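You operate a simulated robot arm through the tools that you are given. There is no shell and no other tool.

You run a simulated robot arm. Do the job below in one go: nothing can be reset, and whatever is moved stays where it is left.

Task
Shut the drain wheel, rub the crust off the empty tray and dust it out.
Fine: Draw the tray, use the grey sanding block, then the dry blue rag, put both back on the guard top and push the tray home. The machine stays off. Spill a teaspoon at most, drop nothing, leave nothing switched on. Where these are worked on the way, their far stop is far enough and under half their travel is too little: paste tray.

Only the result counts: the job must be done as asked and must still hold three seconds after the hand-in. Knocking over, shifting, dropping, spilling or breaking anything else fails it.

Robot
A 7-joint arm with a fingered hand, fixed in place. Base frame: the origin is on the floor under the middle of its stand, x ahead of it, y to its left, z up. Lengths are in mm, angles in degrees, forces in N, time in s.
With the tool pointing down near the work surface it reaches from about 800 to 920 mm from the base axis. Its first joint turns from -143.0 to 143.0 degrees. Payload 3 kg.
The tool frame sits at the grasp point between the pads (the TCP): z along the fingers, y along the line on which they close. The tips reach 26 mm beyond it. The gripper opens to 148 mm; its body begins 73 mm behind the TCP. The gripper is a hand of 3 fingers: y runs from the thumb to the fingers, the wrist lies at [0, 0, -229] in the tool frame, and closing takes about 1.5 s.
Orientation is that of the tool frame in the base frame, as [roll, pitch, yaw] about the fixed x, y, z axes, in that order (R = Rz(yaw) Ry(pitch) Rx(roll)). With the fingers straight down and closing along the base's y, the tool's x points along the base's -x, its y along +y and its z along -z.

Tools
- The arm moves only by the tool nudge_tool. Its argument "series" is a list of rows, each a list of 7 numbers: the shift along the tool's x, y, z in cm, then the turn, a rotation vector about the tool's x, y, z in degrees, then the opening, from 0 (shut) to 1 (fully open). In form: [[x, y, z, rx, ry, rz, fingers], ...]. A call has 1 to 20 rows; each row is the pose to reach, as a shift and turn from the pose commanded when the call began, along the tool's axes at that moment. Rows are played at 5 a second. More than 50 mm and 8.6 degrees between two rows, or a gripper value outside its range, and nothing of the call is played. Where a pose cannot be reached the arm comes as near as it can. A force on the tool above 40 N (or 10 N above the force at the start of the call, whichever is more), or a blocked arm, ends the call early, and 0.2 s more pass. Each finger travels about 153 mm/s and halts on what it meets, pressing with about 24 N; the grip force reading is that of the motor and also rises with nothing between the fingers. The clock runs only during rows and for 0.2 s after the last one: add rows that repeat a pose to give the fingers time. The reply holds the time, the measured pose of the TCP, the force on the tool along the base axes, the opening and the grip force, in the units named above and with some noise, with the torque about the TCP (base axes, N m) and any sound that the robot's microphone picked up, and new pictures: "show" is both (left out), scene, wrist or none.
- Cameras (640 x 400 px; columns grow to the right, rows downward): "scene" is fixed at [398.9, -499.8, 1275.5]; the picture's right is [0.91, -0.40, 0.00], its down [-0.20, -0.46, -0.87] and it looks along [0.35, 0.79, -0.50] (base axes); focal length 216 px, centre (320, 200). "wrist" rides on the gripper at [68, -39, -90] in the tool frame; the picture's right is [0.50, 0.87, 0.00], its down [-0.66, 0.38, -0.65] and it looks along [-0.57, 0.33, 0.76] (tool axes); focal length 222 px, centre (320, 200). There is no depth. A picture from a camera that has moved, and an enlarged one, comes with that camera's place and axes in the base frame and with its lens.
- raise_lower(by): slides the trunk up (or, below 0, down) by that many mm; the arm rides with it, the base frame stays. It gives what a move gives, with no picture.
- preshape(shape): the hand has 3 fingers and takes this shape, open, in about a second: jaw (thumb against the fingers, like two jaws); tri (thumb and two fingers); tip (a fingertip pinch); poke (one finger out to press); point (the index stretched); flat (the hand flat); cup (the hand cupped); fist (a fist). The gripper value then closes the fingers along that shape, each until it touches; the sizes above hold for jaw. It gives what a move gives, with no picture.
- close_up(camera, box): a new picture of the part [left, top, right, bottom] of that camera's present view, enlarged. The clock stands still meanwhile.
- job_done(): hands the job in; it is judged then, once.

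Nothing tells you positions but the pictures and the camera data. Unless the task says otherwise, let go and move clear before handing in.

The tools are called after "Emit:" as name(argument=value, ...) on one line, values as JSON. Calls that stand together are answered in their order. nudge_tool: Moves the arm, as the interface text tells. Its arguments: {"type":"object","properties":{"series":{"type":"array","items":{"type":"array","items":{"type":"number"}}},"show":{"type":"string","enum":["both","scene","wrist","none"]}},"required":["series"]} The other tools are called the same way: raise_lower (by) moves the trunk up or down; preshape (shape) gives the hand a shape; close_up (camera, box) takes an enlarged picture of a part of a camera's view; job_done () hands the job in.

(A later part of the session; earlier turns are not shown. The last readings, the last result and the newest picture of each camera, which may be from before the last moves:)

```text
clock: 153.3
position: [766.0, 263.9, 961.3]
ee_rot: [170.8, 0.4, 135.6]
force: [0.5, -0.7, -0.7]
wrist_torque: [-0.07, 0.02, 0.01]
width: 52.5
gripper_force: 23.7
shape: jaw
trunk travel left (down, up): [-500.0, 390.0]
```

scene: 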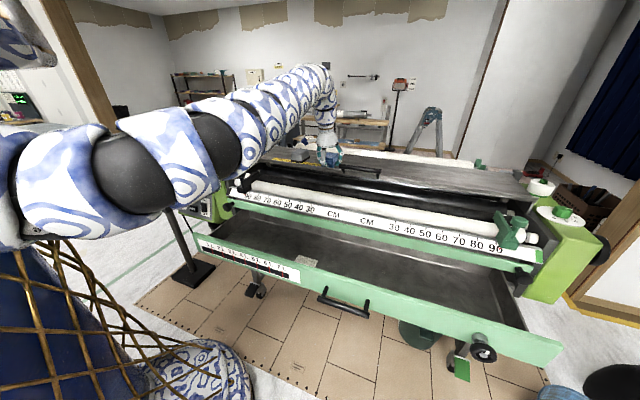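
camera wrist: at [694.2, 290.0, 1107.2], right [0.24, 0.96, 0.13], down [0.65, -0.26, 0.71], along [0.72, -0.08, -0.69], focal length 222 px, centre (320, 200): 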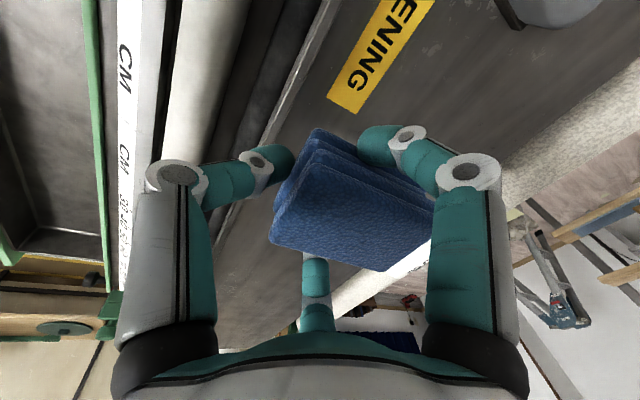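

Emit:
nudge_tool(series=[[0, -0.03, 0.2, 0, 0, 0, 0.1], [0, -0.06, 0.4, 0, 0, 0, 0.1], [0, -0.06, 0.4, 0, 0, 0, 0.1]], show="none")

Emit:
close_up(camera="scene", box=[280, 120, 380, 185])

```text
clock: 154.2
position: [765.0, 265.8, 957.6]
ee_rot: [170.7, 0.5, 135.5]
force: [0.1, -1.3, 19.3]
wrist_torque: [-0.07, 0.08, 0.02]
width: 53.2
gripper_force: 24.0
shape: jaw
trunk travel left (down, up): [-500.0, 390.0]
```

```text
6.15 times, centred on (330, 152) of scene
camera zoom: at [398.9, -499.8, 1275.5], right [0.91, -0.4, 0.0], down [-0.2, -0.46, -0.87], along [0.35, 0.79, -0.5], focal length 1326 px, centre (258, 492)
```

zoom: 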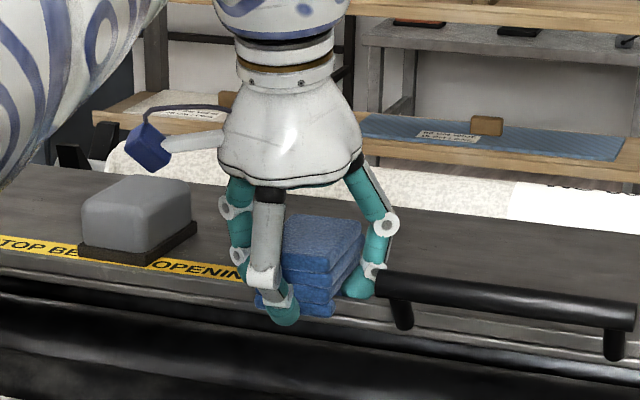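

The rag now rests on the guard (contact 19 N). I'll ease off slightly and release it.

Emit:
nudge_tool(series=[[0, 0, -0.12, 0, 0, 0, 0.1], [0, 0, -0.12, 0, 0, 0, 0.38], [0, 0, -0.12, 0, 0, 0, 0.46], [0, 0, -0.12, 0, 0, 0, 0.55], [0, 0, -0.12, 0, 0, 0, 0.7], [0, 0, -0.12, 0, 0, 0, 0.78], [0, 0, -0.12, 0, 0, 0, 0.78]], show="wrist")

Emit:
close_up(camera="scene", box=[280, 120, 380, 185])

```text
clock: 155.8
position: [767.0, 264.9, 958.6]
ee_rot: [170.8, 0.4, 135.5]
force: [0.5, 0.5, -0.6]
wrist_torque: [-0.02, 0.03, -0.01]
width: 115.2
gripper_force: 0.0
shape: jaw
trunk travel left (down, up): [-500.0, 390.0]
camera wrist: at [678.9, 274.4, 1040.5], right [0.24, 0.96, 0.13], down [0.65, -0.26, 0.71], along [0.72, -0.08, -0.69], focal length 222 px, centre (320, 200)
```

wrist: 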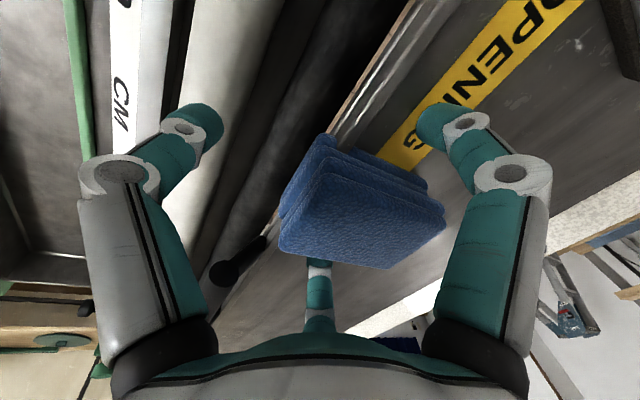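

```text
6.15 times, centred on (330, 152) of scene
camera zoom: at [398.9, -499.8, 1275.5], right [0.91, -0.4, 0.0], down [-0.2, -0.46, -0.87], along [0.35, 0.79, -0.5], focal length 1326 px, centre (258, 492)
```

zoom: 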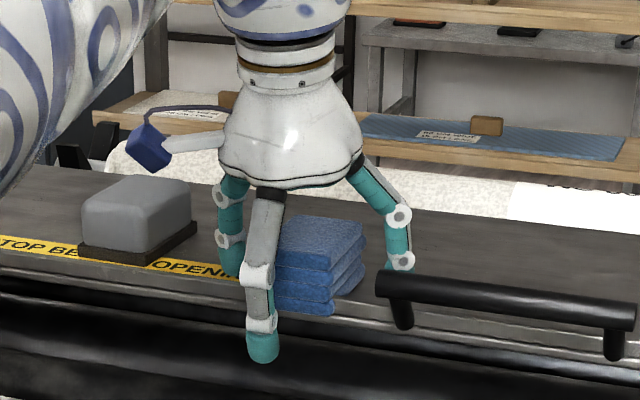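

Released; the rag sits on the guard's front part. I'll rise, straighten the hand to vertical (reachable here) and look from above before regripping.

Emit:
raise_lower(by=70)

Emit:
nudge_tool(series=[[0.1, 0.8, 0, 4.6, 0, 0, 0.85], [0.2, 1.6, 0, 9.2, 0, 0, 0.85], [0.3, 2.0, 0, 9.2, 0, 0, 0.85], [0.3, 2.0, 0, 9.2, 0, 0, 0.85]], show="both")

Emit:
close_up(camera="scene", box=[280, 120, 380, 185])

```text
clock: 156.8
position: [764.9, 263.9, 1028.5]
ee_rot: [171.0, 0.5, 135.5]
force: [-0.1, -0.1, 0.3]
wrist_torque: [0.03, -0.01, 0.01]
width: 115.0
gripper_force: 0.2
shape: jaw
trunk travel left (down, up): [-570.0, 320.0]
```

```text
clock: 157.8
position: [777.7, 282.3, 1031.4]
ee_rot: [-179.9, 0.4, 135.5]
force: [-0.7, 0.1, -0.9]
wrist_torque: [0.0, -0.01, -0.02]
width: 125.4
gripper_force: 0.1
shape: jaw
trunk travel left (down, up): [-570.0, 320.0]
camera wrist: at [700.0, 301.5, 1121.5], right [0.25, 0.97, 0.0], down [0.73, -0.18, 0.66], along [0.64, -0.17, -0.75], focal length 222 px, centre (320, 200)
```

scene: 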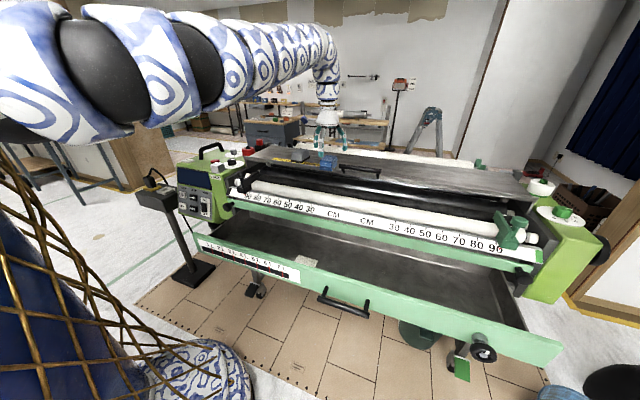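
wrist: 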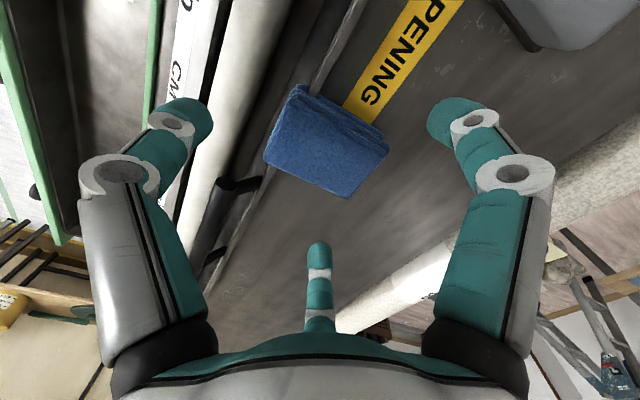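

```text
6.15 times, centred on (330, 152) of scene
camera zoom: at [398.9, -499.8, 1275.5], right [0.91, -0.4, 0.0], down [-0.2, -0.46, -0.87], along [0.35, 0.79, -0.5], focal length 1326 px, centre (258, 492)
```

zoom: 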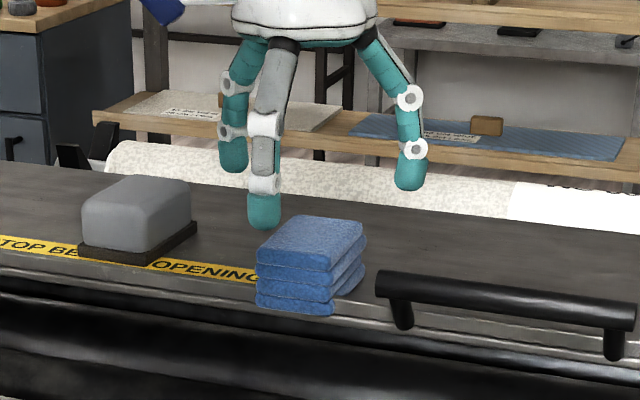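

The rag's centre (e≈351, m≈753) is almost exactly below the vertical hand. Lowering to z≈970 to regrip.

Emit:
raise_lower(by=-60)

Emit:
close_up(camera="scene", box=[280, 120, 380, 185])

Emit:
close_up(camera="wrist", box=[120, 60, 520, 310])

```text
clock: 158.8
position: [777.0, 280.4, 971.4]
ee_rot: [-179.9, 0.4, 135.6]
force: [0.8, 0.0, 0.6]
wrist_torque: [-0.01, 0.02, 0.0]
width: 125.6
gripper_force: 0.1
shape: jaw
trunk travel left (down, up): [-510.0, 380.0]
```

```text
6.15 times, centred on (330, 152) of scene
camera zoom: at [398.9, -499.8, 1275.5], right [0.91, -0.4, 0.0], down [-0.2, -0.46, -0.87], along [0.35, 0.79, -0.5], focal length 1326 px, centre (258, 492)
```

zoom: 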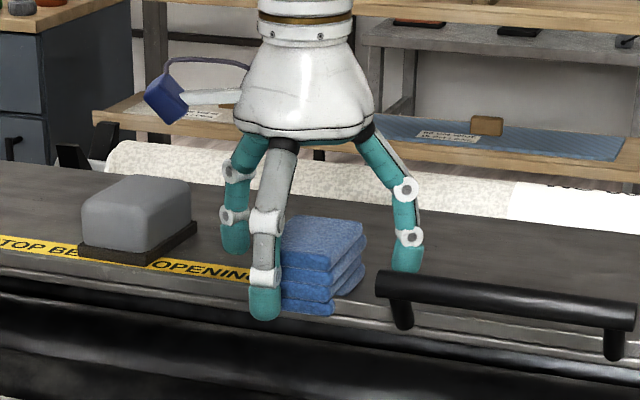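

```text
1.60 times, centred on (320, 185) of wrist
camera zoom: at [700.4, 300.6, 1061.4], right [0.25, 0.97, 0.0], down [0.73, -0.19, 0.66], along [0.64, -0.17, -0.75], focal length 355 px, centre (320, 224)
```

zoom: 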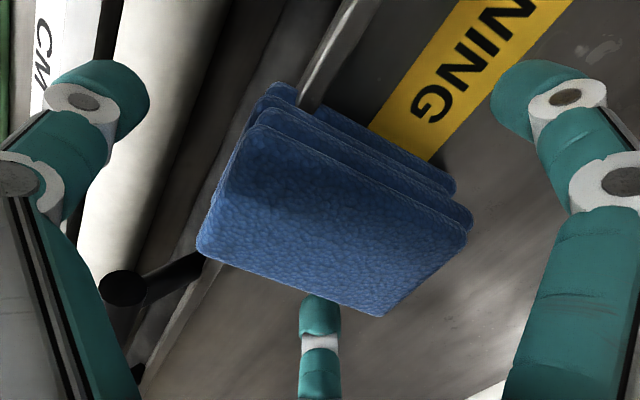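

Emit:
nudge_tool(series=[[0, 0, 0, 0, 0, 0, 0.7], [0, 0, 0, 0, 0, 0, 0.55], [0, 0, 0, 0, 0, 0, 0.4], [0, 0, 0, 0, 0, 0, 0.25], [0, 0, 0, 0, 0, 0, 0.1], [0, 0, 0, 0, 0, 0, 0.1]], show="wrist")

Emit:
close_up(camera="scene", box=[280, 120, 380, 185])

```text
clock: 160.2
position: [778.0, 281.6, 972.0]
ee_rot: [-180.0, 0.4, 135.6]
force: [1.1, -0.3, -0.3]
wrist_torque: [0.0, 0.04, -0.01]
width: 55.9
gripper_force: 24.4
shape: jaw
trunk travel left (down, up): [-510.0, 380.0]
camera wrist: at [700.4, 300.6, 1061.2], right [0.25, 0.97, 0.0], down [0.73, -0.19, 0.66], along [0.64, -0.17, -0.75], focal length 222 px, centre (320, 200)
```

wrist: 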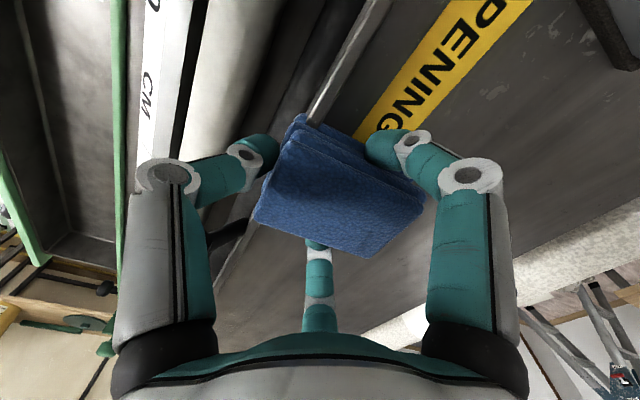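

```text
6.15 times, centred on (330, 152) of scene
camera zoom: at [398.9, -499.8, 1275.5], right [0.91, -0.4, 0.0], down [-0.2, -0.46, -0.87], along [0.35, 0.79, -0.5], focal length 1326 px, centre (258, 492)
```

zoom: 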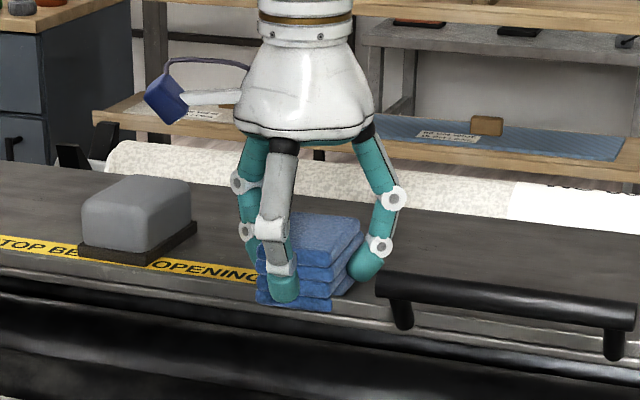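

Good grip: the rag's underside is about 12 mm below the fingertips. Now I'll raise the trunk (checking it first this time).

Emit:
raise_lower(by=377)

```text
clock: 163.9
position: [778.4, 281.8, 1347.3]
ee_rot: [-179.9, 0.4, 135.5]
force: [0.0, -0.4, 0.5]
wrist_torque: [-0.02, 0.01, -0.01]
width: 56.1
gripper_force: 23.7
shape: jaw
trunk travel left (down, up): [-887.0, 3.0]
```

Emit:
nudge_tool(series=[[0.8, -0.9, 4.1, 0, 0, 0, 0.1], [1.6, -1.9, 8.3, 0, 0, 0, 0.1], [1.9, -3.3, 12.3, 0, 0, 0, 0.1], [2.2, -4.8, 16.3, 0, 0, 0, 0.1], [2.6, -6.2, 20.3, 0, 0, 0, 0.1], [2.9, -7.6, 24.1, 0, 0, 0, 0.1]], show="both")

```text
clock: 165.3
position: [704.1, 244.4, 1106.7]
ee_rot: [180.0, 0.4, 135.4]
force: [-0.2, -0.5, -0.4]
wrist_torque: [-0.01, 0.03, 0.01]
width: 55.7
gripper_force: 24.1
shape: jaw
trunk travel left (down, up): [-887.0, 3.0]
camera wrist: at [627.2, 263.9, 1196.3], right [0.25, 0.97, 0.0], down [0.73, -0.19, 0.66], along [0.64, -0.17, -0.75], focal length 222 px, centre (320, 200)
```

scene: 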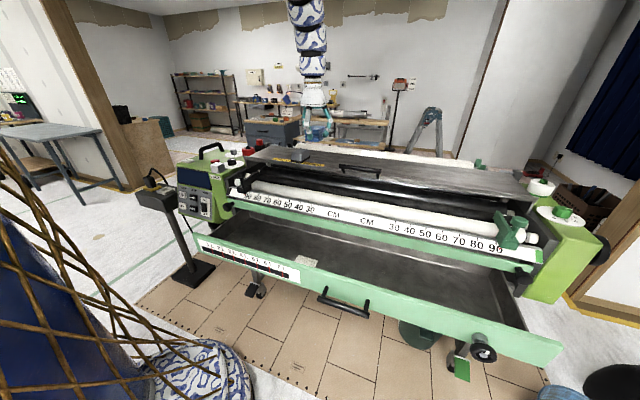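
wrist: 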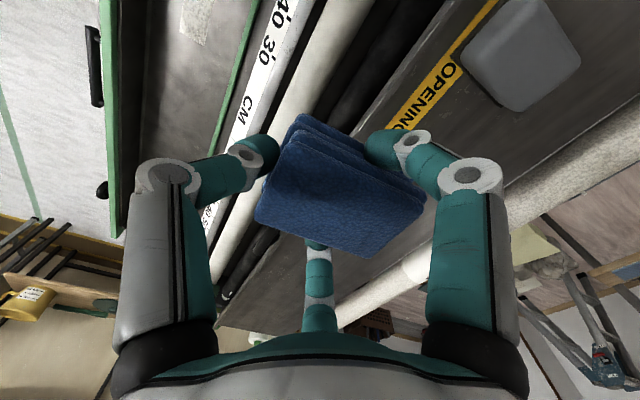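

Emit:
nudge_tool(series=[[-2.5, -2.2, 1.8, 0, 0, 0, 0.1], [-5.1, -4.5, 4, 0, 0, 0, 0.1], [-7.6, -6.7, 6.2, 0, 0, 0, 0.1], [-10.2, -9, 8.4, 0, 0, 0, 0.1], [-12.7, -11.2, 10.6, 0, 0, 0, 0.1], [-13.6, -13.1, 12.9, 0, 0, 0, 0.1], [-14.6, -15.1, 15.3, 0, 0, 0, 0.1], [-15.5, -17.1, 17.7, 0, 0, 0, 0.1]], show="wrist")

```text
clock: 167.1
position: [696.9, 14.4, 931.0]
ee_rot: [-180.0, 0.4, 135.5]
force: [0.6, -0.4, -0.4]
wrist_torque: [0.03, 0.01, -0.07]
width: 55.1
gripper_force: 23.8
shape: jaw
trunk travel left (down, up): [-887.0, 3.0]
camera wrist: at [620.0, 33.2, 1021.1], right [0.25, 0.97, 0.0], down [0.73, -0.19, 0.66], along [0.64, -0.17, -0.75], focal length 222 px, centre (320, 200)
```

wrist: 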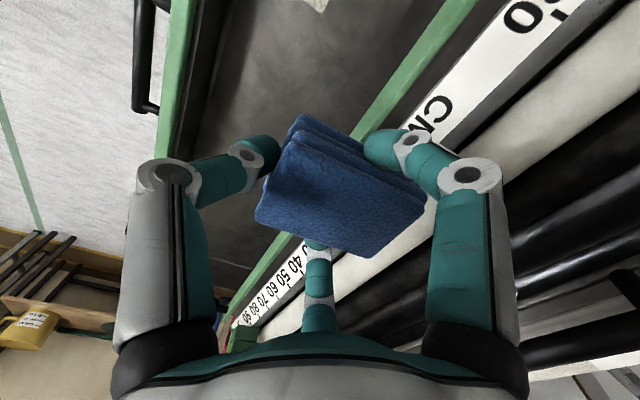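

Emit:
nudge_tool(series=[[-0.6, -2.1, 2.4, 0, 0, 0, 0.1], [-1.2, -4.2, 4.7, 0, 0, 0, 0.1], [-1.7, -6.3, 7.1, 0, 0, 0, 0.1], [-0.7, -6.5, 8.6, 0, 0, 0, 0.1], [0.3, -6.7, 10.1, 0, 0, 0, 0.1], [1.2, -6.5, 13, 0, 0, 0, 0.1], [1.2, -6.5, 16, 0, 0, 0, 0.1], [1.2, -6.5, 16, 0, 0, 0, 0.1]], show="both")

```text
clock: 168.9
position: [642.7, -23.1, 772.0]
ee_rot: [-179.9, 0.4, 135.5]
force: [-0.1, -1.0, -0.1]
wrist_torque: [-0.01, 0.02, 0.0]
width: 54.9
gripper_force: 24.5
shape: jaw
trunk travel left (down, up): [-887.0, 3.0]
camera wrist: at [566.0, -3.8, 861.9], right [0.25, 0.97, 0.0], down [0.73, -0.18, 0.66], along [0.64, -0.17, -0.75], focal length 222 px, centre (320, 200)
```

scene: 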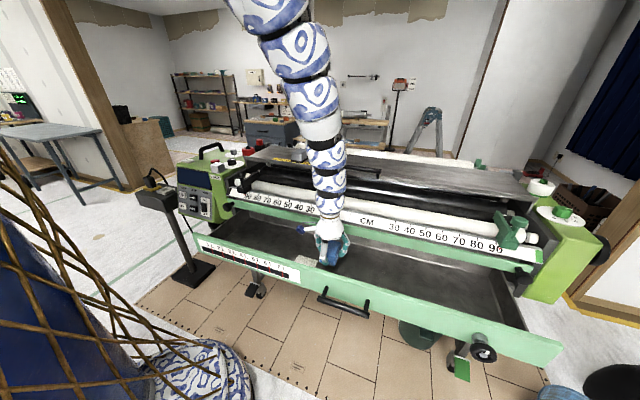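
wrist: 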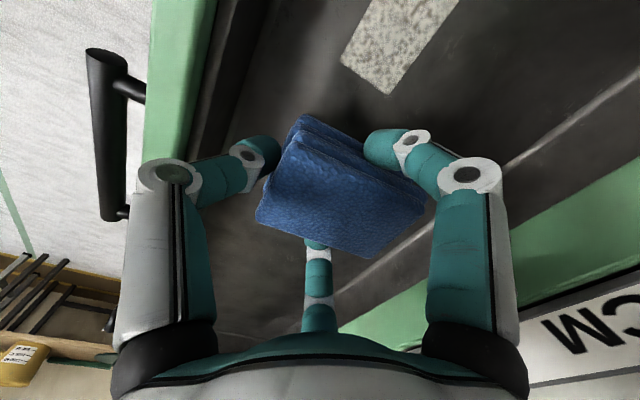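

The rag is in the tray beside the dust patch. I'll lower it close to the floor, then feel for contact.

Emit:
nudge_tool(series=[[0, 0, 1.5, 0, 0, 0, 0.1], [0, 0, 3, 0, 0, 0, 0.1], [0, 0, 4.4, 0, 0, 0, 0.1], [0, 0, 4.4, 0, 0, 0, 0.1]], show="none")

```text
clock: 169.9
position: [644.1, -24.1, 728.0]
ee_rot: [-179.9, 0.3, 135.7]
force: [0.1, 0.7, 0.0]
wrist_torque: [-0.06, 0.03, 0.01]
width: 54.4
gripper_force: 24.1
shape: jaw
trunk travel left (down, up): [-887.0, 3.0]
```

Emit:
nudge_tool(series=[[0, 0, 0.2, 0, 0, 0, 0.1], [0, 0, 0.4, 0, 0, 0, 0.1], [0, 0, 0.4, 0, 0, 0, 0.1]], show="none")

```text
clock: 170.7
position: [643.6, -25.2, 723.6]
ee_rot: [180.0, 0.4, 135.4]
force: [3.6, 2.3, 2.3]
wrist_torque: [-0.21, 0.25, 0.06]
width: 54.2
gripper_force: 23.5
shape: jaw
trunk travel left (down, up): [-887.0, 3.0]
```

A sideways force suggests the thumb's knuckle is touching the front wall's top edge. I'll lift slightly and shift 10 mm away from the wall before lowering again.

Emit:
nudge_tool(series=[[0, 0, -0.5, 0, 0, 0, 0.1], [0, 0.5, -0.5, 0, 0, 0, 0.1], [0, 1.0, -0.5, 0, 0, 0, 0.1], [0, 1.0, -0.5, 0, 0, 0, 0.1]], show="wrist")

Emit:
close_up(camera="scene", box=[270, 210, 380, 290])

```text
clock: 171.7
position: [649.3, -18.1, 728.7]
ee_rot: [-179.9, 0.3, 135.6]
force: [0.3, 1.0, 0.0]
wrist_torque: [-0.01, 0.01, 0.0]
width: 54.1
gripper_force: 24.4
shape: jaw
trunk travel left (down, up): [-887.0, 3.0]
camera wrist: at [572.6, 1.8, 818.4], right [0.25, 0.97, 0.0], down [0.73, -0.19, 0.66], along [0.64, -0.17, -0.75], focal length 222 px, centre (320, 200)
```

wrist: 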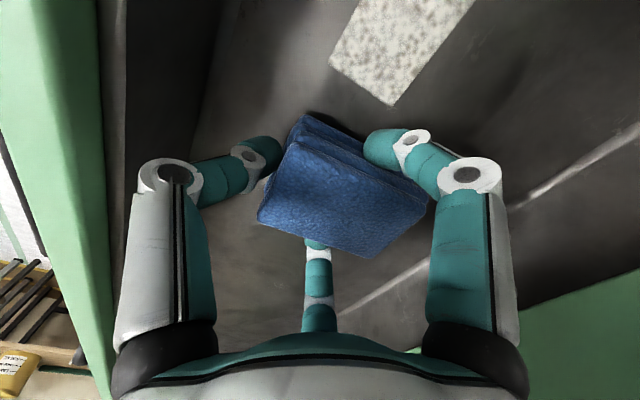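

```text
5.00 times, centred on (325, 250) of scene
camera zoom: at [398.9, -499.8, 1275.5], right [0.91, -0.4, 0.0], down [-0.2, -0.46, -0.87], along [0.35, 0.79, -0.5], focal length 1078 px, centre (295, -50)
```

zoom: 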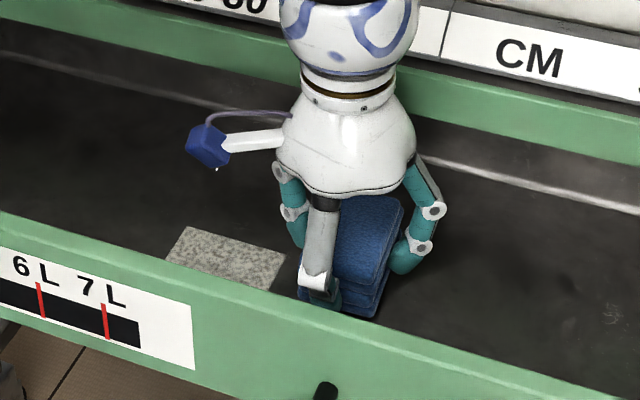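

Emit:
nudge_tool(series=[[0, 0, 0.3, 0, 0, 0, 0.1], [0, 0, 0.6, 0, 0, 0, 0.1], [0, 0, 0.6, 0, 0, 0, 0.1]], show="none")

```text
clock: 172.5
position: [648.7, -17.6, 726.7]
ee_rot: [-180.0, 0.4, 135.5]
force: [-0.1, 0.2, 0.1]
wrist_torque: [-0.01, -0.03, -0.05]
width: 53.9
gripper_force: 23.8
shape: jaw
out of reach, approached as far as the arm can: row 2, 3
trunk travel left (down, up): [-887.0, 3.0]
```

The outer reach limit is met here, so I'll move left (nearer) and lower there.

Emit:
nudge_tool(series=[[1.5, 0, 0, 0, 0, 0, 0.1], [3.0, 0, 0, 0, 0, 0, 0.1], [3.5, 0, 0.2, 0, 0, 0, 0.1], [3.5, 0, 0.2, 0, 0, 0, 0.1]], show="none")

```text
clock: 173.5
position: [623.8, 5.6, 723.4]
ee_rot: [-180.0, 0.4, 135.6]
force: [-0.5, 0.1, -0.5]
wrist_torque: [-0.03, 0.0, -0.01]
width: 54.5
gripper_force: 24.1
shape: jaw
trunk travel left (down, up): [-887.0, 3.0]
```

Emit:
nudge_tool(series=[[0, 0, 0.2, 0, 0, 0, 0.1], [0, 0, 0.4, 0, 0, 0, 0.1], [0, 0, 0.4, 0, 0, 0, 0.1]], show="none")

```text
clock: 174.3
position: [624.7, 4.2, 718.9]
ee_rot: [180.0, 0.3, 135.4]
force: [0.6, 1.3, 0.9]
wrist_torque: [0.02, -0.05, 0.0]
width: 54.3
gripper_force: 24.2
shape: jaw
trunk travel left (down, up): [-887.0, 3.0]
```

Emit:
nudge_tool(series=[[0, 0, 0.15, 0, 0, 0, 0.1], [0, 0, 0.3, 0, 0, 0, 0.1], [0, 0, 0.3, 0, 0, 0, 0.1]], show="none")

```text
clock: 175.1
position: [625.7, 7.5, 717.7]
ee_rot: [179.9, 0.4, 135.5]
force: [-1.1, -1.4, 19.1]
wrist_torque: [0.0, 0.05, 0.04]
width: 54.5
gripper_force: 23.5
shape: jaw
trunk travel left (down, up): [-887.0, 3.0]
```

Contact found (19 N, a little firm). I'll ease off slightly and wipe left across the dust.

Emit:
nudge_tool(series=[[0, 0, -0.12, 0, 0, 0, 0.1], [2, 0, -0.12, 0, 0, 0, 0.1], [4, 0, -0.12, 0, 0, 0, 0.1], [6, 0, -0.12, 0, 0, 0, 0.1], [8, 0, -0.12, 0, 0, 0, 0.1], [8, 0, -0.12, 0, 0, 0, 0.1]], show="both")

```text
clock: 176.5
position: [566.5, 61.3, 717.5]
ee_rot: [-180.0, 0.5, 135.6]
force: [4.3, -3.1, 12.0]
wrist_torque: [-0.09, -0.15, -0.03]
width: 55.2
gripper_force: 24.5
shape: jaw
trunk travel left (down, up): [-887.0, 3.0]
camera wrist: at [490.6, 81.9, 807.5], right [0.25, 0.97, 0.0], down [0.73, -0.19, 0.66], along [0.64, -0.17, -0.75], focal length 222 px, centre (320, 200)
```

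scene: 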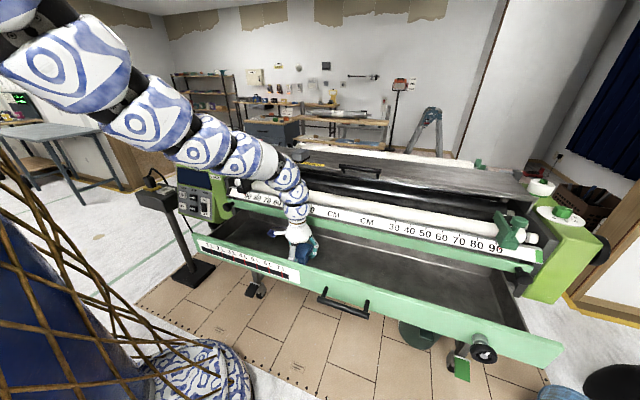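
wrist: 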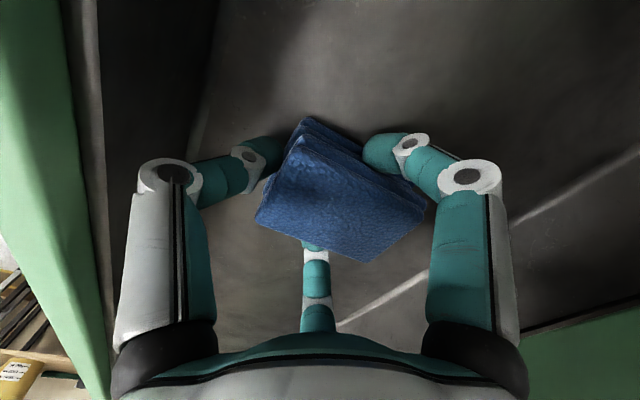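

Emit:
nudge_tool(series=[[1.5, 0, 0, 0, 0, 0, 0.1], [3, 0, 0, 0, 0, 0, 0.1], [1, 0.3, 0, 0, 0, 0, 0.1], [-1, 0.6, 0, 0, 0, 0, 0.1], [-3, 0.8, 0, 0, 0, 0, 0.1], [-5, 0.8, 0, 0, 0, 0, 0.1], [-7, 0.8, 0, 0, 0, 0, 0.1], [-8.5, 0.6, 0, 0, 0, 0, 0.1], [-6.5, 0.2, 0, 0, 0, 0, 0.1], [-4.5, 0, 0, 0, 0, 0, 0.1], [-2.5, 0, 0, 0, 0, 0, 0.1], [-0.5, 0, 0, 0, 0, 0, 0.1], [1.5, 0, 0, 0, 0, 0, 0.1], [3, 0, 0, 0, 0, 0, 0.1], [3, 0, 0, 0, 0, 0, 0.1]], show="both")

```text
clock: 179.7
position: [544.5, 84.1, 717.4]
ee_rot: [-179.9, 0.4, 135.5]
force: [3.5, -4.3, 17.4]
wrist_torque: [-0.13, -0.19, -0.05]
width: 55.5
gripper_force: 23.5
shape: jaw
trunk travel left (down, up): [-887.0, 3.0]
camera wrist: at [468.1, 103.0, 806.3], right [0.25, 0.97, 0.0], down [0.73, -0.19, 0.66], along [0.64, -0.17, -0.75], focal length 222 px, centre (320, 200)
```

scene: 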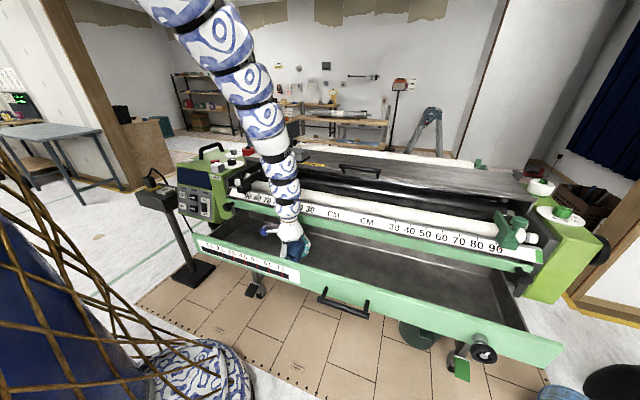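
wrist: 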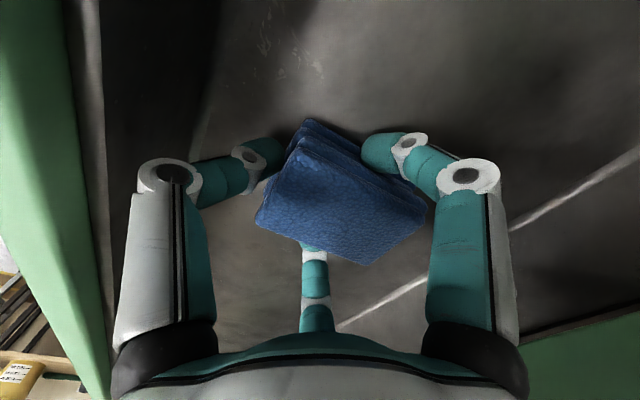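

Emit:
close_up(camera="scene", box=[240, 210, 370, 290])

Emit:
close_up(camera="wrist", box=[180, 220, 460, 340])

```text
4.92 times, centred on (305, 250) of scene
camera zoom: at [398.9, -499.8, 1275.5], right [0.91, -0.4, 0.0], down [-0.2, -0.46, -0.87], along [0.35, 0.79, -0.5], focal length 1061 px, centre (394, -46)
```

zoom: 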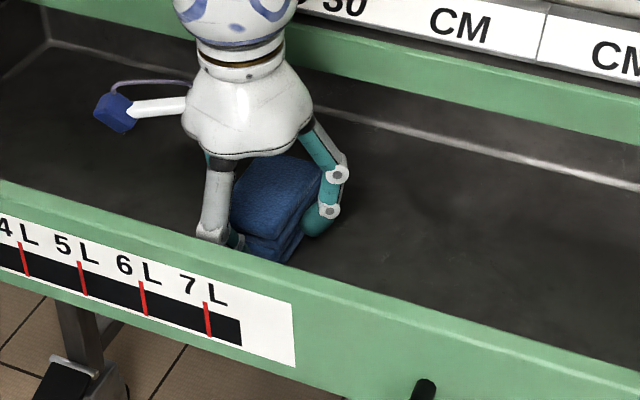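

```text
2.29 times, centred on (320, 280) of wrist
camera zoom: at [468.1, 103.0, 806.3], right [0.25, 0.97, 0.0], down [0.73, -0.19, 0.66], along [0.64, -0.17, -0.75], focal length 508 px, centre (320, 17)
```

zoom: 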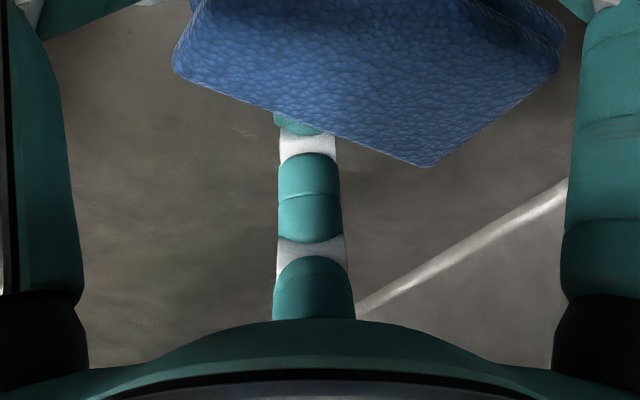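

No dust is visible on the swept part. One more pass to the right, then I'll lift and inspect everything.

Emit:
nudge_tool(series=[[-2, 0.2, 0, 0, 0, 0, 0.1], [-4, 0.2, 0, 0, 0, 0, 0.1], [-6, 0.2, 0, 0, 0, 0, 0.1], [-8, 0.2, 0, 0, 0, 0, 0.1], [-10, 0.2, 0, 0, 0, 0, 0.1], [-11, 0.2, -1.5, 0, 0, 0, 0.1], [-12, 0.2, -4, 0, 0, 0, 0.1], [-13.5, 0, -7, 0, 0, 0, 0.1], [-15, -0.5, -10.5, 0, 0, 0, 0.1], [-16.5, -0.8, -14, 0, 0, 0, 0.1], [-16.5, -0.8, -14, 0, 0, 0, 0.1]], show="both")

Emit:
close_up(camera="scene", box=[190, 200, 380, 300])

Emit:
close_up(camera="wrist", box=[180, 0, 500, 200])

```text
clock: 182.1
position: [657.7, -36.9, 858.9]
ee_rot: [-179.9, 0.4, 135.5]
force: [-0.1, 0.7, -0.3]
wrist_torque: [-0.03, -0.01, 0.0]
width: 54.1
gripper_force: 23.7
shape: jaw
trunk travel left (down, up): [-887.0, 3.0]
camera wrist: at [581.1, -17.1, 948.1], right [0.25, 0.97, -0.01], down [0.73, -0.19, 0.66], along [0.64, -0.17, -0.75], focal length 222 px, centre (320, 200)
```

scene: 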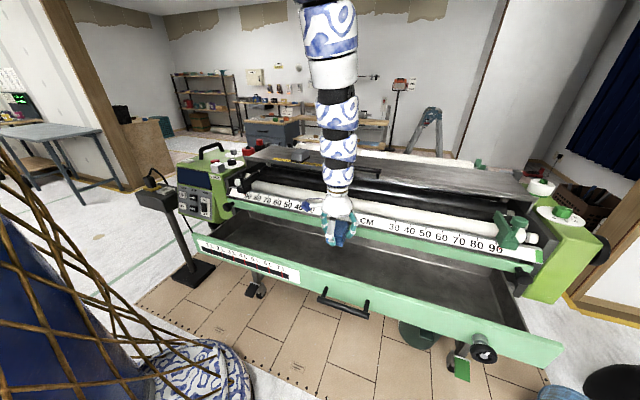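
wrist: 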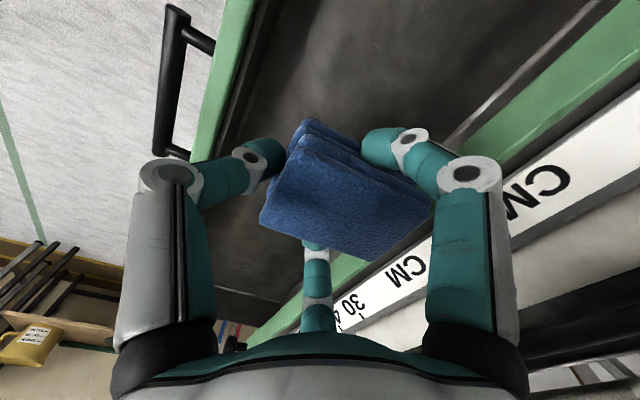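

```text
3.37 times, centred on (285, 250) of scene
camera zoom: at [398.9, -499.8, 1275.5], right [0.91, -0.4, 0.0], down [-0.2, -0.46, -0.87], along [0.35, 0.79, -0.5], focal length 726 px, centre (438, 32)
```

zoom: 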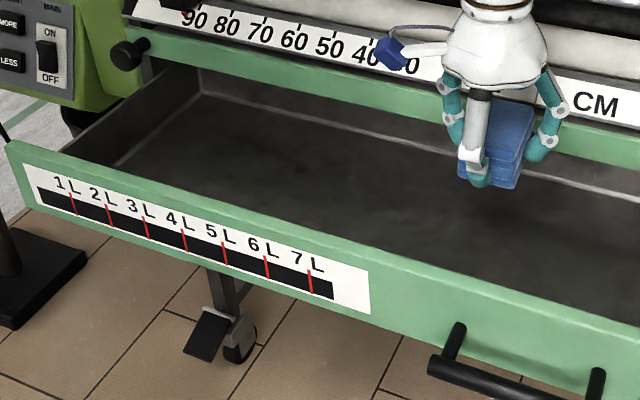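

```text
2.00 times, centred on (340, 100) of wrist
camera zoom: at [581.1, -17.1, 948.1], right [0.25, 0.97, -0.01], down [0.73, -0.19, 0.66], along [0.64, -0.17, -0.75], focal length 444 px, centre (280, 400)
```

zoom: 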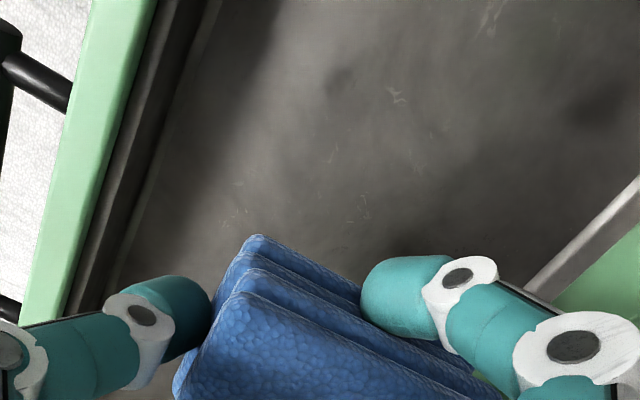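

The tray floor looks clean from here. I'll move up and turn the hand 120° (to its earlier roll) so the wrist camera can verify the former dust area, including near the front wall.

Emit:
nudge_tool(series=[[0.3, 2.1, -2.4, 0, 0, 0, 0.1], [0.6, 4.3, -4.8, 0, 0, 0, 0.1], [0.9, 6.4, -7.2, 0, 0, 0, 0.1], [1.9, 8.3, -9.5, 0, 0, 0, 0.1], [2.9, 10.2, -11.9, 0, 0, 0, 0.1], [3.9, 12, -14.2, 0, 0, 0, 0.1]], show="none")

```text
clock: 183.5
position: [713.3, 77.1, 1002.3]
ee_rot: [-180.0, 0.4, 135.5]
force: [0.8, 0.3, -1.5]
wrist_torque: [0.03, 0.01, 0.02]
width: 54.6
gripper_force: 23.7
shape: jaw
trunk travel left (down, up): [-887.0, 3.0]
```

Emit:
nudge_tool(series=[[0, 0, 0, 0, 0, 8, 0.1], [0, 0, 0, 0, 0, 16, 0.1], [0, 0, 0, 0, 0, 24, 0.1], [0, 0, 0, 0, 0, 32, 0.1], [0, 0, 0, 0, 0, 40, 0.1], [0, 0, 0, 0, 0, 48, 0.1], [0, 0, 0, 0, 0, 56, 0.1], [0, 0, 0, 0, 0, 64, 0.1], [0, 0, 0, 0, 0, 72, 0.1], [0, 0, 0, 0, 0, 80, 0.1], [0, 0, 0, 0, 0, 88, 0.1], [0, 0, 0, 0, 0, 96, 0.1], [0, 0, 0, 0, 0, 104, 0.1], [0, 0, 0, 0, 0, 112, 0.1], [0, 0, 0, 0, 0, 120, 0.1]], show="both")

Emit:
close_up(camera="wrist", box=[60, 80, 320, 220])

```text
clock: 186.7
position: [713.8, 76.5, 999.9]
ee_rot: [179.6, -0.1, 15.4]
force: [0.0, -0.2, -0.5]
wrist_torque: [0.01, -0.01, 0.0]
width: 54.4
gripper_force: 24.4
shape: jaw
trunk travel left (down, up): [-887.0, 3.0]
camera wrist: at [766.4, 132.4, 1089.8], right [0.71, -0.7, 0.01], down [-0.53, -0.54, 0.65], along [-0.46, -0.47, -0.76], focal length 222 px, centre (320, 200)
```

scene: 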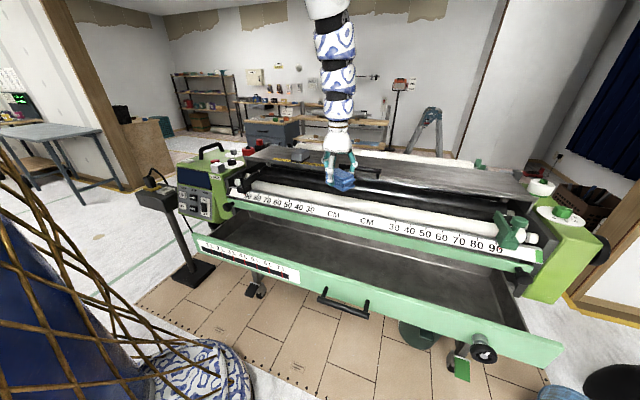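
wrist: 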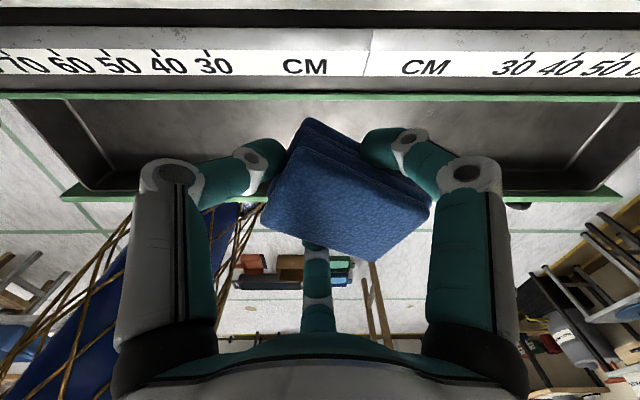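

```text
2.46 times, centred on (190, 150) of wrist
camera zoom: at [766.4, 132.4, 1089.8], right [0.71, -0.7, 0.01], down [-0.53, -0.54, 0.65], along [-0.46, -0.47, -0.76], focal length 547 px, centre (640, 323)
```

zoom: 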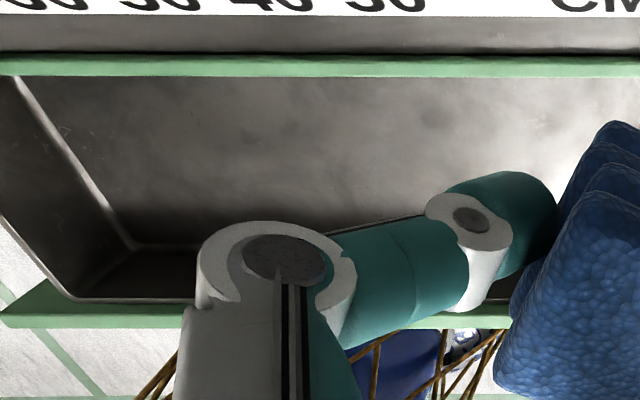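

Emit:
nudge_tool(series=[[-1.9, 2.3, 3.4, 0, 0, 0, 0.1], [-3.77, 4.5, 6.8, 0, 0, 0, 0.1], [-5.6, 6.6, 9.6, 0, 0, 0, 0.1], [-7, 8.3, 11.9, 0, 0, 0, 0.1], [-8.24, 9.81, 14, 0, 0, 0, 0.1], [-8.24, 9.81, 14, 0, 0, 0, 0.1]], show="wrist")

Emit:
close_up(camera="wrist", box=[80, 20, 320, 170])

```text
clock: 188.1
position: [659.2, -40.1, 860.3]
ee_rot: [179.6, -0.1, 15.5]
force: [-0.3, -0.4, -0.5]
wrist_torque: [0.0, -0.01, 0.02]
width: 53.9
gripper_force: 23.4
shape: jaw
trunk travel left (down, up): [-887.0, 3.0]
camera wrist: at [713.1, 15.7, 950.3], right [0.71, -0.7, 0.01], down [-0.53, -0.54, 0.65], along [-0.45, -0.47, -0.76], focal length 222 px, centre (320, 200)
```

wrist: 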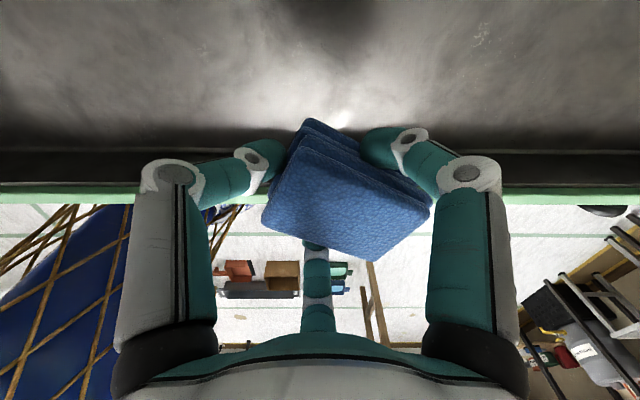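

```text
2.67 times, centred on (200, 95) of wrist
camera zoom: at [713.1, 15.7, 950.3], right [0.71, -0.7, 0.01], down [-0.53, -0.54, 0.65], along [-0.45, -0.47, -0.76], focal length 592 px, centre (640, 480)
```

zoom: 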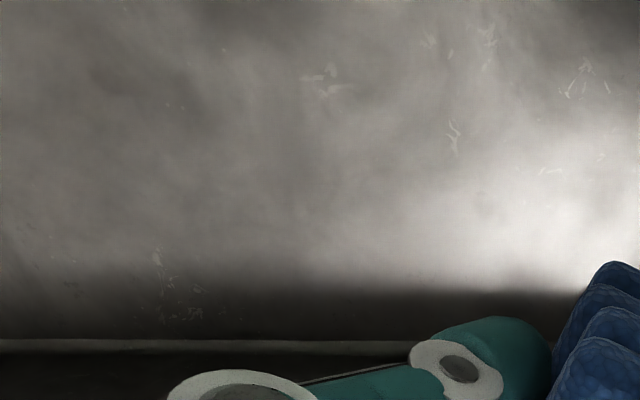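

The tray is clean: no crust or dust left. Now I'll take the rag back, first retracing up and turning the hand back by 120°.

Emit:
nudge_tool(series=[[1.24, -1.51, -2.1, 0, 0, 0, 0.1], [2.64, -3.21, -4.4, 0, 0, 0, 0.1], [4.47, -5.31, -7.2, 0, 0, 0, 0.1], [6.34, -7.51, -10.6, 0, 0, 0, 0.1], [8.24, -9.81, -14, 0, 0, 0, 0.1], [8.24, -9.81, -14, 0, 0, 0, 0.1]], show="none")

```text
clock: 189.5
position: [714.1, 76.5, 998.8]
ee_rot: [179.7, -0.2, 15.4]
force: [-0.8, -0.4, -0.7]
wrist_torque: [0.0, -0.02, -0.01]
width: 53.5
gripper_force: 23.8
shape: jaw
trunk travel left (down, up): [-887.0, 3.0]
```

Emit:
nudge_tool(series=[[0, 0, 0, 0, 0, -8, 0.1], [0, 0, 0, 0, 0, -16, 0.1], [0, 0, 0, 0, 0, -24, 0.1], [0, 0, 0, 0, 0, -32, 0.1], [0, 0, 0, 0, 0, -40, 0.1], [0, 0, 0, 0, 0, -48, 0.1], [0, 0, 0, 0, 0, -56, 0.1], [0, 0, 0, 0, 0, -64, 0.1], [0, 0, 0, 0, 0, -72, 0.1], [0, 0, 0, 0, 0, -80, 0.1], [0, 0, 0, 0, 0, -88, 0.1], [0, 0, 0, 0, 0, -96, 0.1], [0, 0, 0, 0, 0, -104, 0.1], [0, 0, 0, 0, 0, -112, 0.1], [0, 0, 0, 0, 0, -120, 0.1]], show="wrist")

```text
clock: 192.7
position: [711.6, 76.6, 998.8]
ee_rot: [-179.9, 0.4, 135.7]
force: [-0.2, 0.2, -0.6]
wrist_torque: [0.04, 0.05, 0.02]
width: 53.1
gripper_force: 24.3
shape: jaw
trunk travel left (down, up): [-887.0, 3.0]
camera wrist: at [636.1, 96.2, 1089.2], right [0.25, 0.97, 0.0], down [0.73, -0.18, 0.66], along [0.64, -0.17, -0.75], focal length 222 px, centre (320, 200)
```

wrist: 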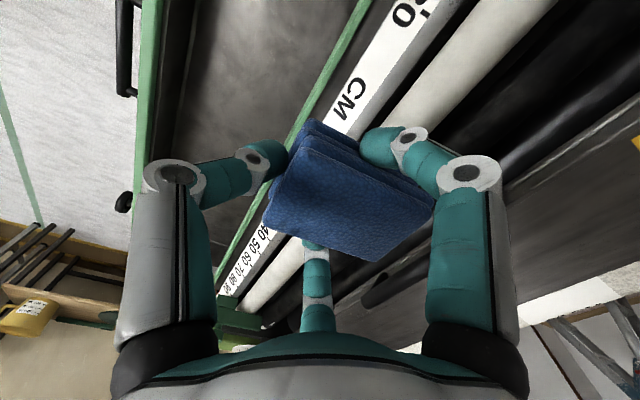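

Emit:
nudge_tool(series=[[2.5, 2.3, -2.2, 0, 0, 0, 0.1], [5, 4.6, -4.4, 0, 0, 0, 0.1], [7.4, 6.8, -6.5, 0, 0, 0, 0.1], [9.9, 9.1, -8.7, 0, 0, 0, 0.1], [12.4, 11.4, -10.8, 0, 0, 0, 0.1], [12.1, 12.8, -14.8, 0, 0, 0, 0.1], [11.8, 14.1, -18.8, 0, 0, 0, 0.1], [11.4, 15.4, -22.8, 0, 0, 0, 0.1], [11.1, 16.5, -26.8, 0, 0, 0, 0.1], [10.7, 17.2, -30.8, 0, 0, 0, 0.1], [10.4, 17.8, -34.8, 0, 0, 0, 0.1]], show="none")

```text
clock: 195.1
position: [761.6, 279.4, 1346.8]
ee_rot: [-179.9, 0.4, 135.4]
force: [0.3, -0.4, 0.3]
wrist_torque: [0.0, 0.01, 0.01]
width: 52.9
gripper_force: 23.4
shape: jaw
trunk travel left (down, up): [-887.0, 3.0]
```

Emit:
nudge_tool(series=[[-0.3, 0.6, -3.7, 0, 0, 0, 0.1], [-0.6, 1.6, -7.3, 0, 0, 0, 0.1], [-1, 2.8, -7.5, 0, 0, 0, 0.1], [-1, 2.8, -7.5, 0, 0, 0, 0.1]], show="none")

```text
clock: 196.1
position: [788.2, 290.5, 1421.8]
ee_rot: [-179.9, 0.4, 135.5]
force: [0.6, -0.3, 0.1]
wrist_torque: [0.01, 0.03, -0.03]
width: 52.9
gripper_force: 24.3
shape: jaw
trunk travel left (down, up): [-887.0, 3.0]
```

Emit:
raise_lower(by=-390)

```text
clock: 199.8
position: [787.6, 292.2, 1031.2]
ee_rot: [-179.9, 0.4, 135.5]
force: [-0.1, 0.9, -0.6]
wrist_torque: [0.01, 0.0, -0.02]
width: 53.1
gripper_force: 23.9
shape: jaw
trunk travel left (down, up): [-497.0, 393.0]
```

Emit:
nudge_tool(series=[[0, 0, 0, 0, 0, 0, 0.1]], show="wrist")

Emit:
close_up(camera="scene", box=[270, 100, 390, 185])

```text
clock: 200.2
position: [786.5, 292.9, 1031.5]
ee_rot: [-179.9, 0.4, 135.5]
force: [-1.0, -0.7, -1.5]
wrist_torque: [0.02, 0.01, 0.0]
width: 52.9
gripper_force: 23.8
shape: jaw
trunk travel left (down, up): [-497.0, 393.0]
camera wrist: at [711.3, 311.8, 1121.4], right [0.25, 0.97, 0.0], down [0.73, -0.19, 0.66], along [0.64, -0.17, -0.75], focal length 222 px, centre (320, 200)
```

wrist: 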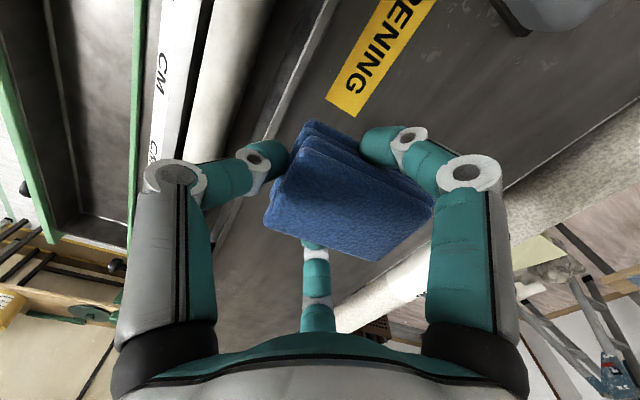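

```text
4.71 times, centred on (330, 142) of scene
camera zoom: at [398.9, -499.8, 1275.5], right [0.91, -0.4, 0.0], down [-0.2, -0.46, -0.87], along [0.35, 0.79, -0.5], focal length 1014 px, centre (273, 471)
```

zoom: 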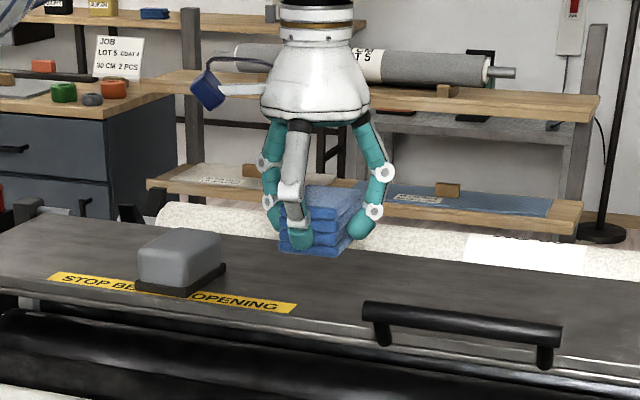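

Emit:
raise_lower(by=-56)

Emit:
nudge_tool(series=[[0, 0, 0.2, 0, 0, 0, 0.1], [0, 0, 0.2, 0, 0, 0, 0.1]], show="none")

```text
clock: 201.2
position: [787.9, 291.9, 976.1]
ee_rot: [179.9, 0.3, 135.5]
force: [0.2, -0.3, 0.1]
wrist_torque: [-0.02, -0.01, 0.01]
width: 52.8
gripper_force: 24.1
shape: jaw
trunk travel left (down, up): [-441.0, 449.0]
```

```text
clock: 201.8
position: [788.0, 290.8, 973.9]
ee_rot: [-179.8, 0.4, 135.5]
force: [-0.3, 0.3, -0.1]
wrist_torque: [-0.05, 0.02, 0.0]
width: 52.8
gripper_force: 24.0
shape: jaw
trunk travel left (down, up): [-441.0, 449.0]
```

Emit:
nudge_tool(series=[[0, 0, 0.15, 0, 0, 0, 0.1], [0, 0, 0.3, 0, 0, 0, 0.1], [0, 0, 0.3, 0, 0, 0, 0.1]], show="none")

```text
clock: 202.6
position: [788.5, 292.3, 971.2]
ee_rot: [180.0, 0.4, 135.6]
force: [-0.3, -0.4, -1.2]
wrist_torque: [0.0, 0.01, 0.0]
width: 52.9
gripper_force: 24.1
shape: jaw
trunk travel left (down, up): [-441.0, 449.0]
```

Emit:
nudge_tool(series=[[0, 0, 0.15, 0, 0, 0, 0.1], [0, 0, 0.3, 0, 0, 0, 0.1], [0, 0, 0.3, 0, 0, 0, 0.1]], show="none")

```text
clock: 203.4
position: [788.9, 291.4, 969.0]
ee_rot: [-180.0, 0.4, 135.6]
force: [1.1, -0.6, 9.2]
wrist_torque: [0.11, -0.08, 0.01]
width: 53.0
gripper_force: 24.2
shape: jaw
trunk travel left (down, up): [-441.0, 449.0]
```

The rag touches the guard top (9 N). Releasing it and rising clear.

Emit:
nudge_tool(series=[[0, 0, -0.05, 0, 0, 0, 0.38], [0, 0, -0.05, 0, 0, 0, 0.45], [0, 0, -0.05, 0, 0, 0, 0.55], [0, 0, -0.05, 0, 0, 0, 0.7], [0, 0, -0.05, 0, 0, 0, 0.85], [0, 0, -0.05, 0, 0, 0, 0.85]], show="wrist")

```text
clock: 204.8
position: [789.4, 291.8, 968.3]
ee_rot: [-179.8, 0.4, 135.5]
force: [1.0, -0.4, -0.4]
wrist_torque: [0.0, -0.02, -0.01]
width: 125.5
gripper_force: 0.1
shape: jaw
trunk travel left (down, up): [-441.0, 449.0]
camera wrist: at [711.6, 311.6, 1057.9], right [0.25, 0.97, 0.0], down [0.73, -0.19, 0.66], along [0.64, -0.17, -0.75], focal length 222 px, centre (320, 200)
```

wrist: 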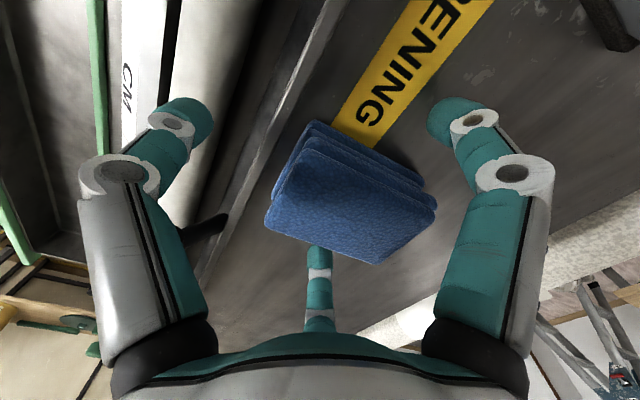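

Emit:
raise_lower(by=120)

Emit:
close_up(camera="scene", box=[250, 120, 390, 195])

```text
clock: 206.3
position: [789.6, 292.2, 1087.7]
ee_rot: [-179.9, 0.4, 135.5]
force: [-0.3, 0.9, 0.2]
wrist_torque: [0.0, -0.05, -0.01]
width: 125.6
gripper_force: 0.0
shape: jaw
trunk travel left (down, up): [-561.0, 329.0]
```

```text
4.57 times, centred on (320, 158) of scene
camera zoom: at [398.9, -499.8, 1275.5], right [0.91, -0.4, 0.0], down [-0.2, -0.46, -0.87], along [0.35, 0.79, -0.5], focal length 985 px, centre (320, 394)
```

zoom: 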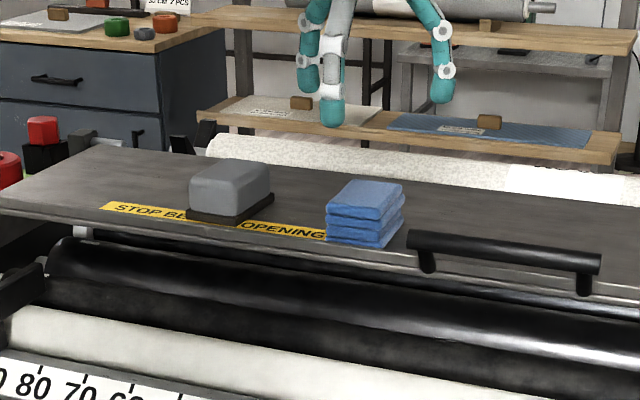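

Both items are on the guard top. Now the tray must be pushed home. I'll raise the trunk and return along the known path.

Emit:
raise_lower(by=326)

```text
clock: 209.5
position: [789.2, 292.5, 1414.8]
ee_rot: [-180.0, 0.3, 135.5]
force: [-0.4, 0.1, -0.5]
wrist_torque: [-0.01, 0.01, 0.04]
width: 125.6
gripper_force: 0.0
shape: jaw
trunk travel left (down, up): [-887.0, 3.0]
```

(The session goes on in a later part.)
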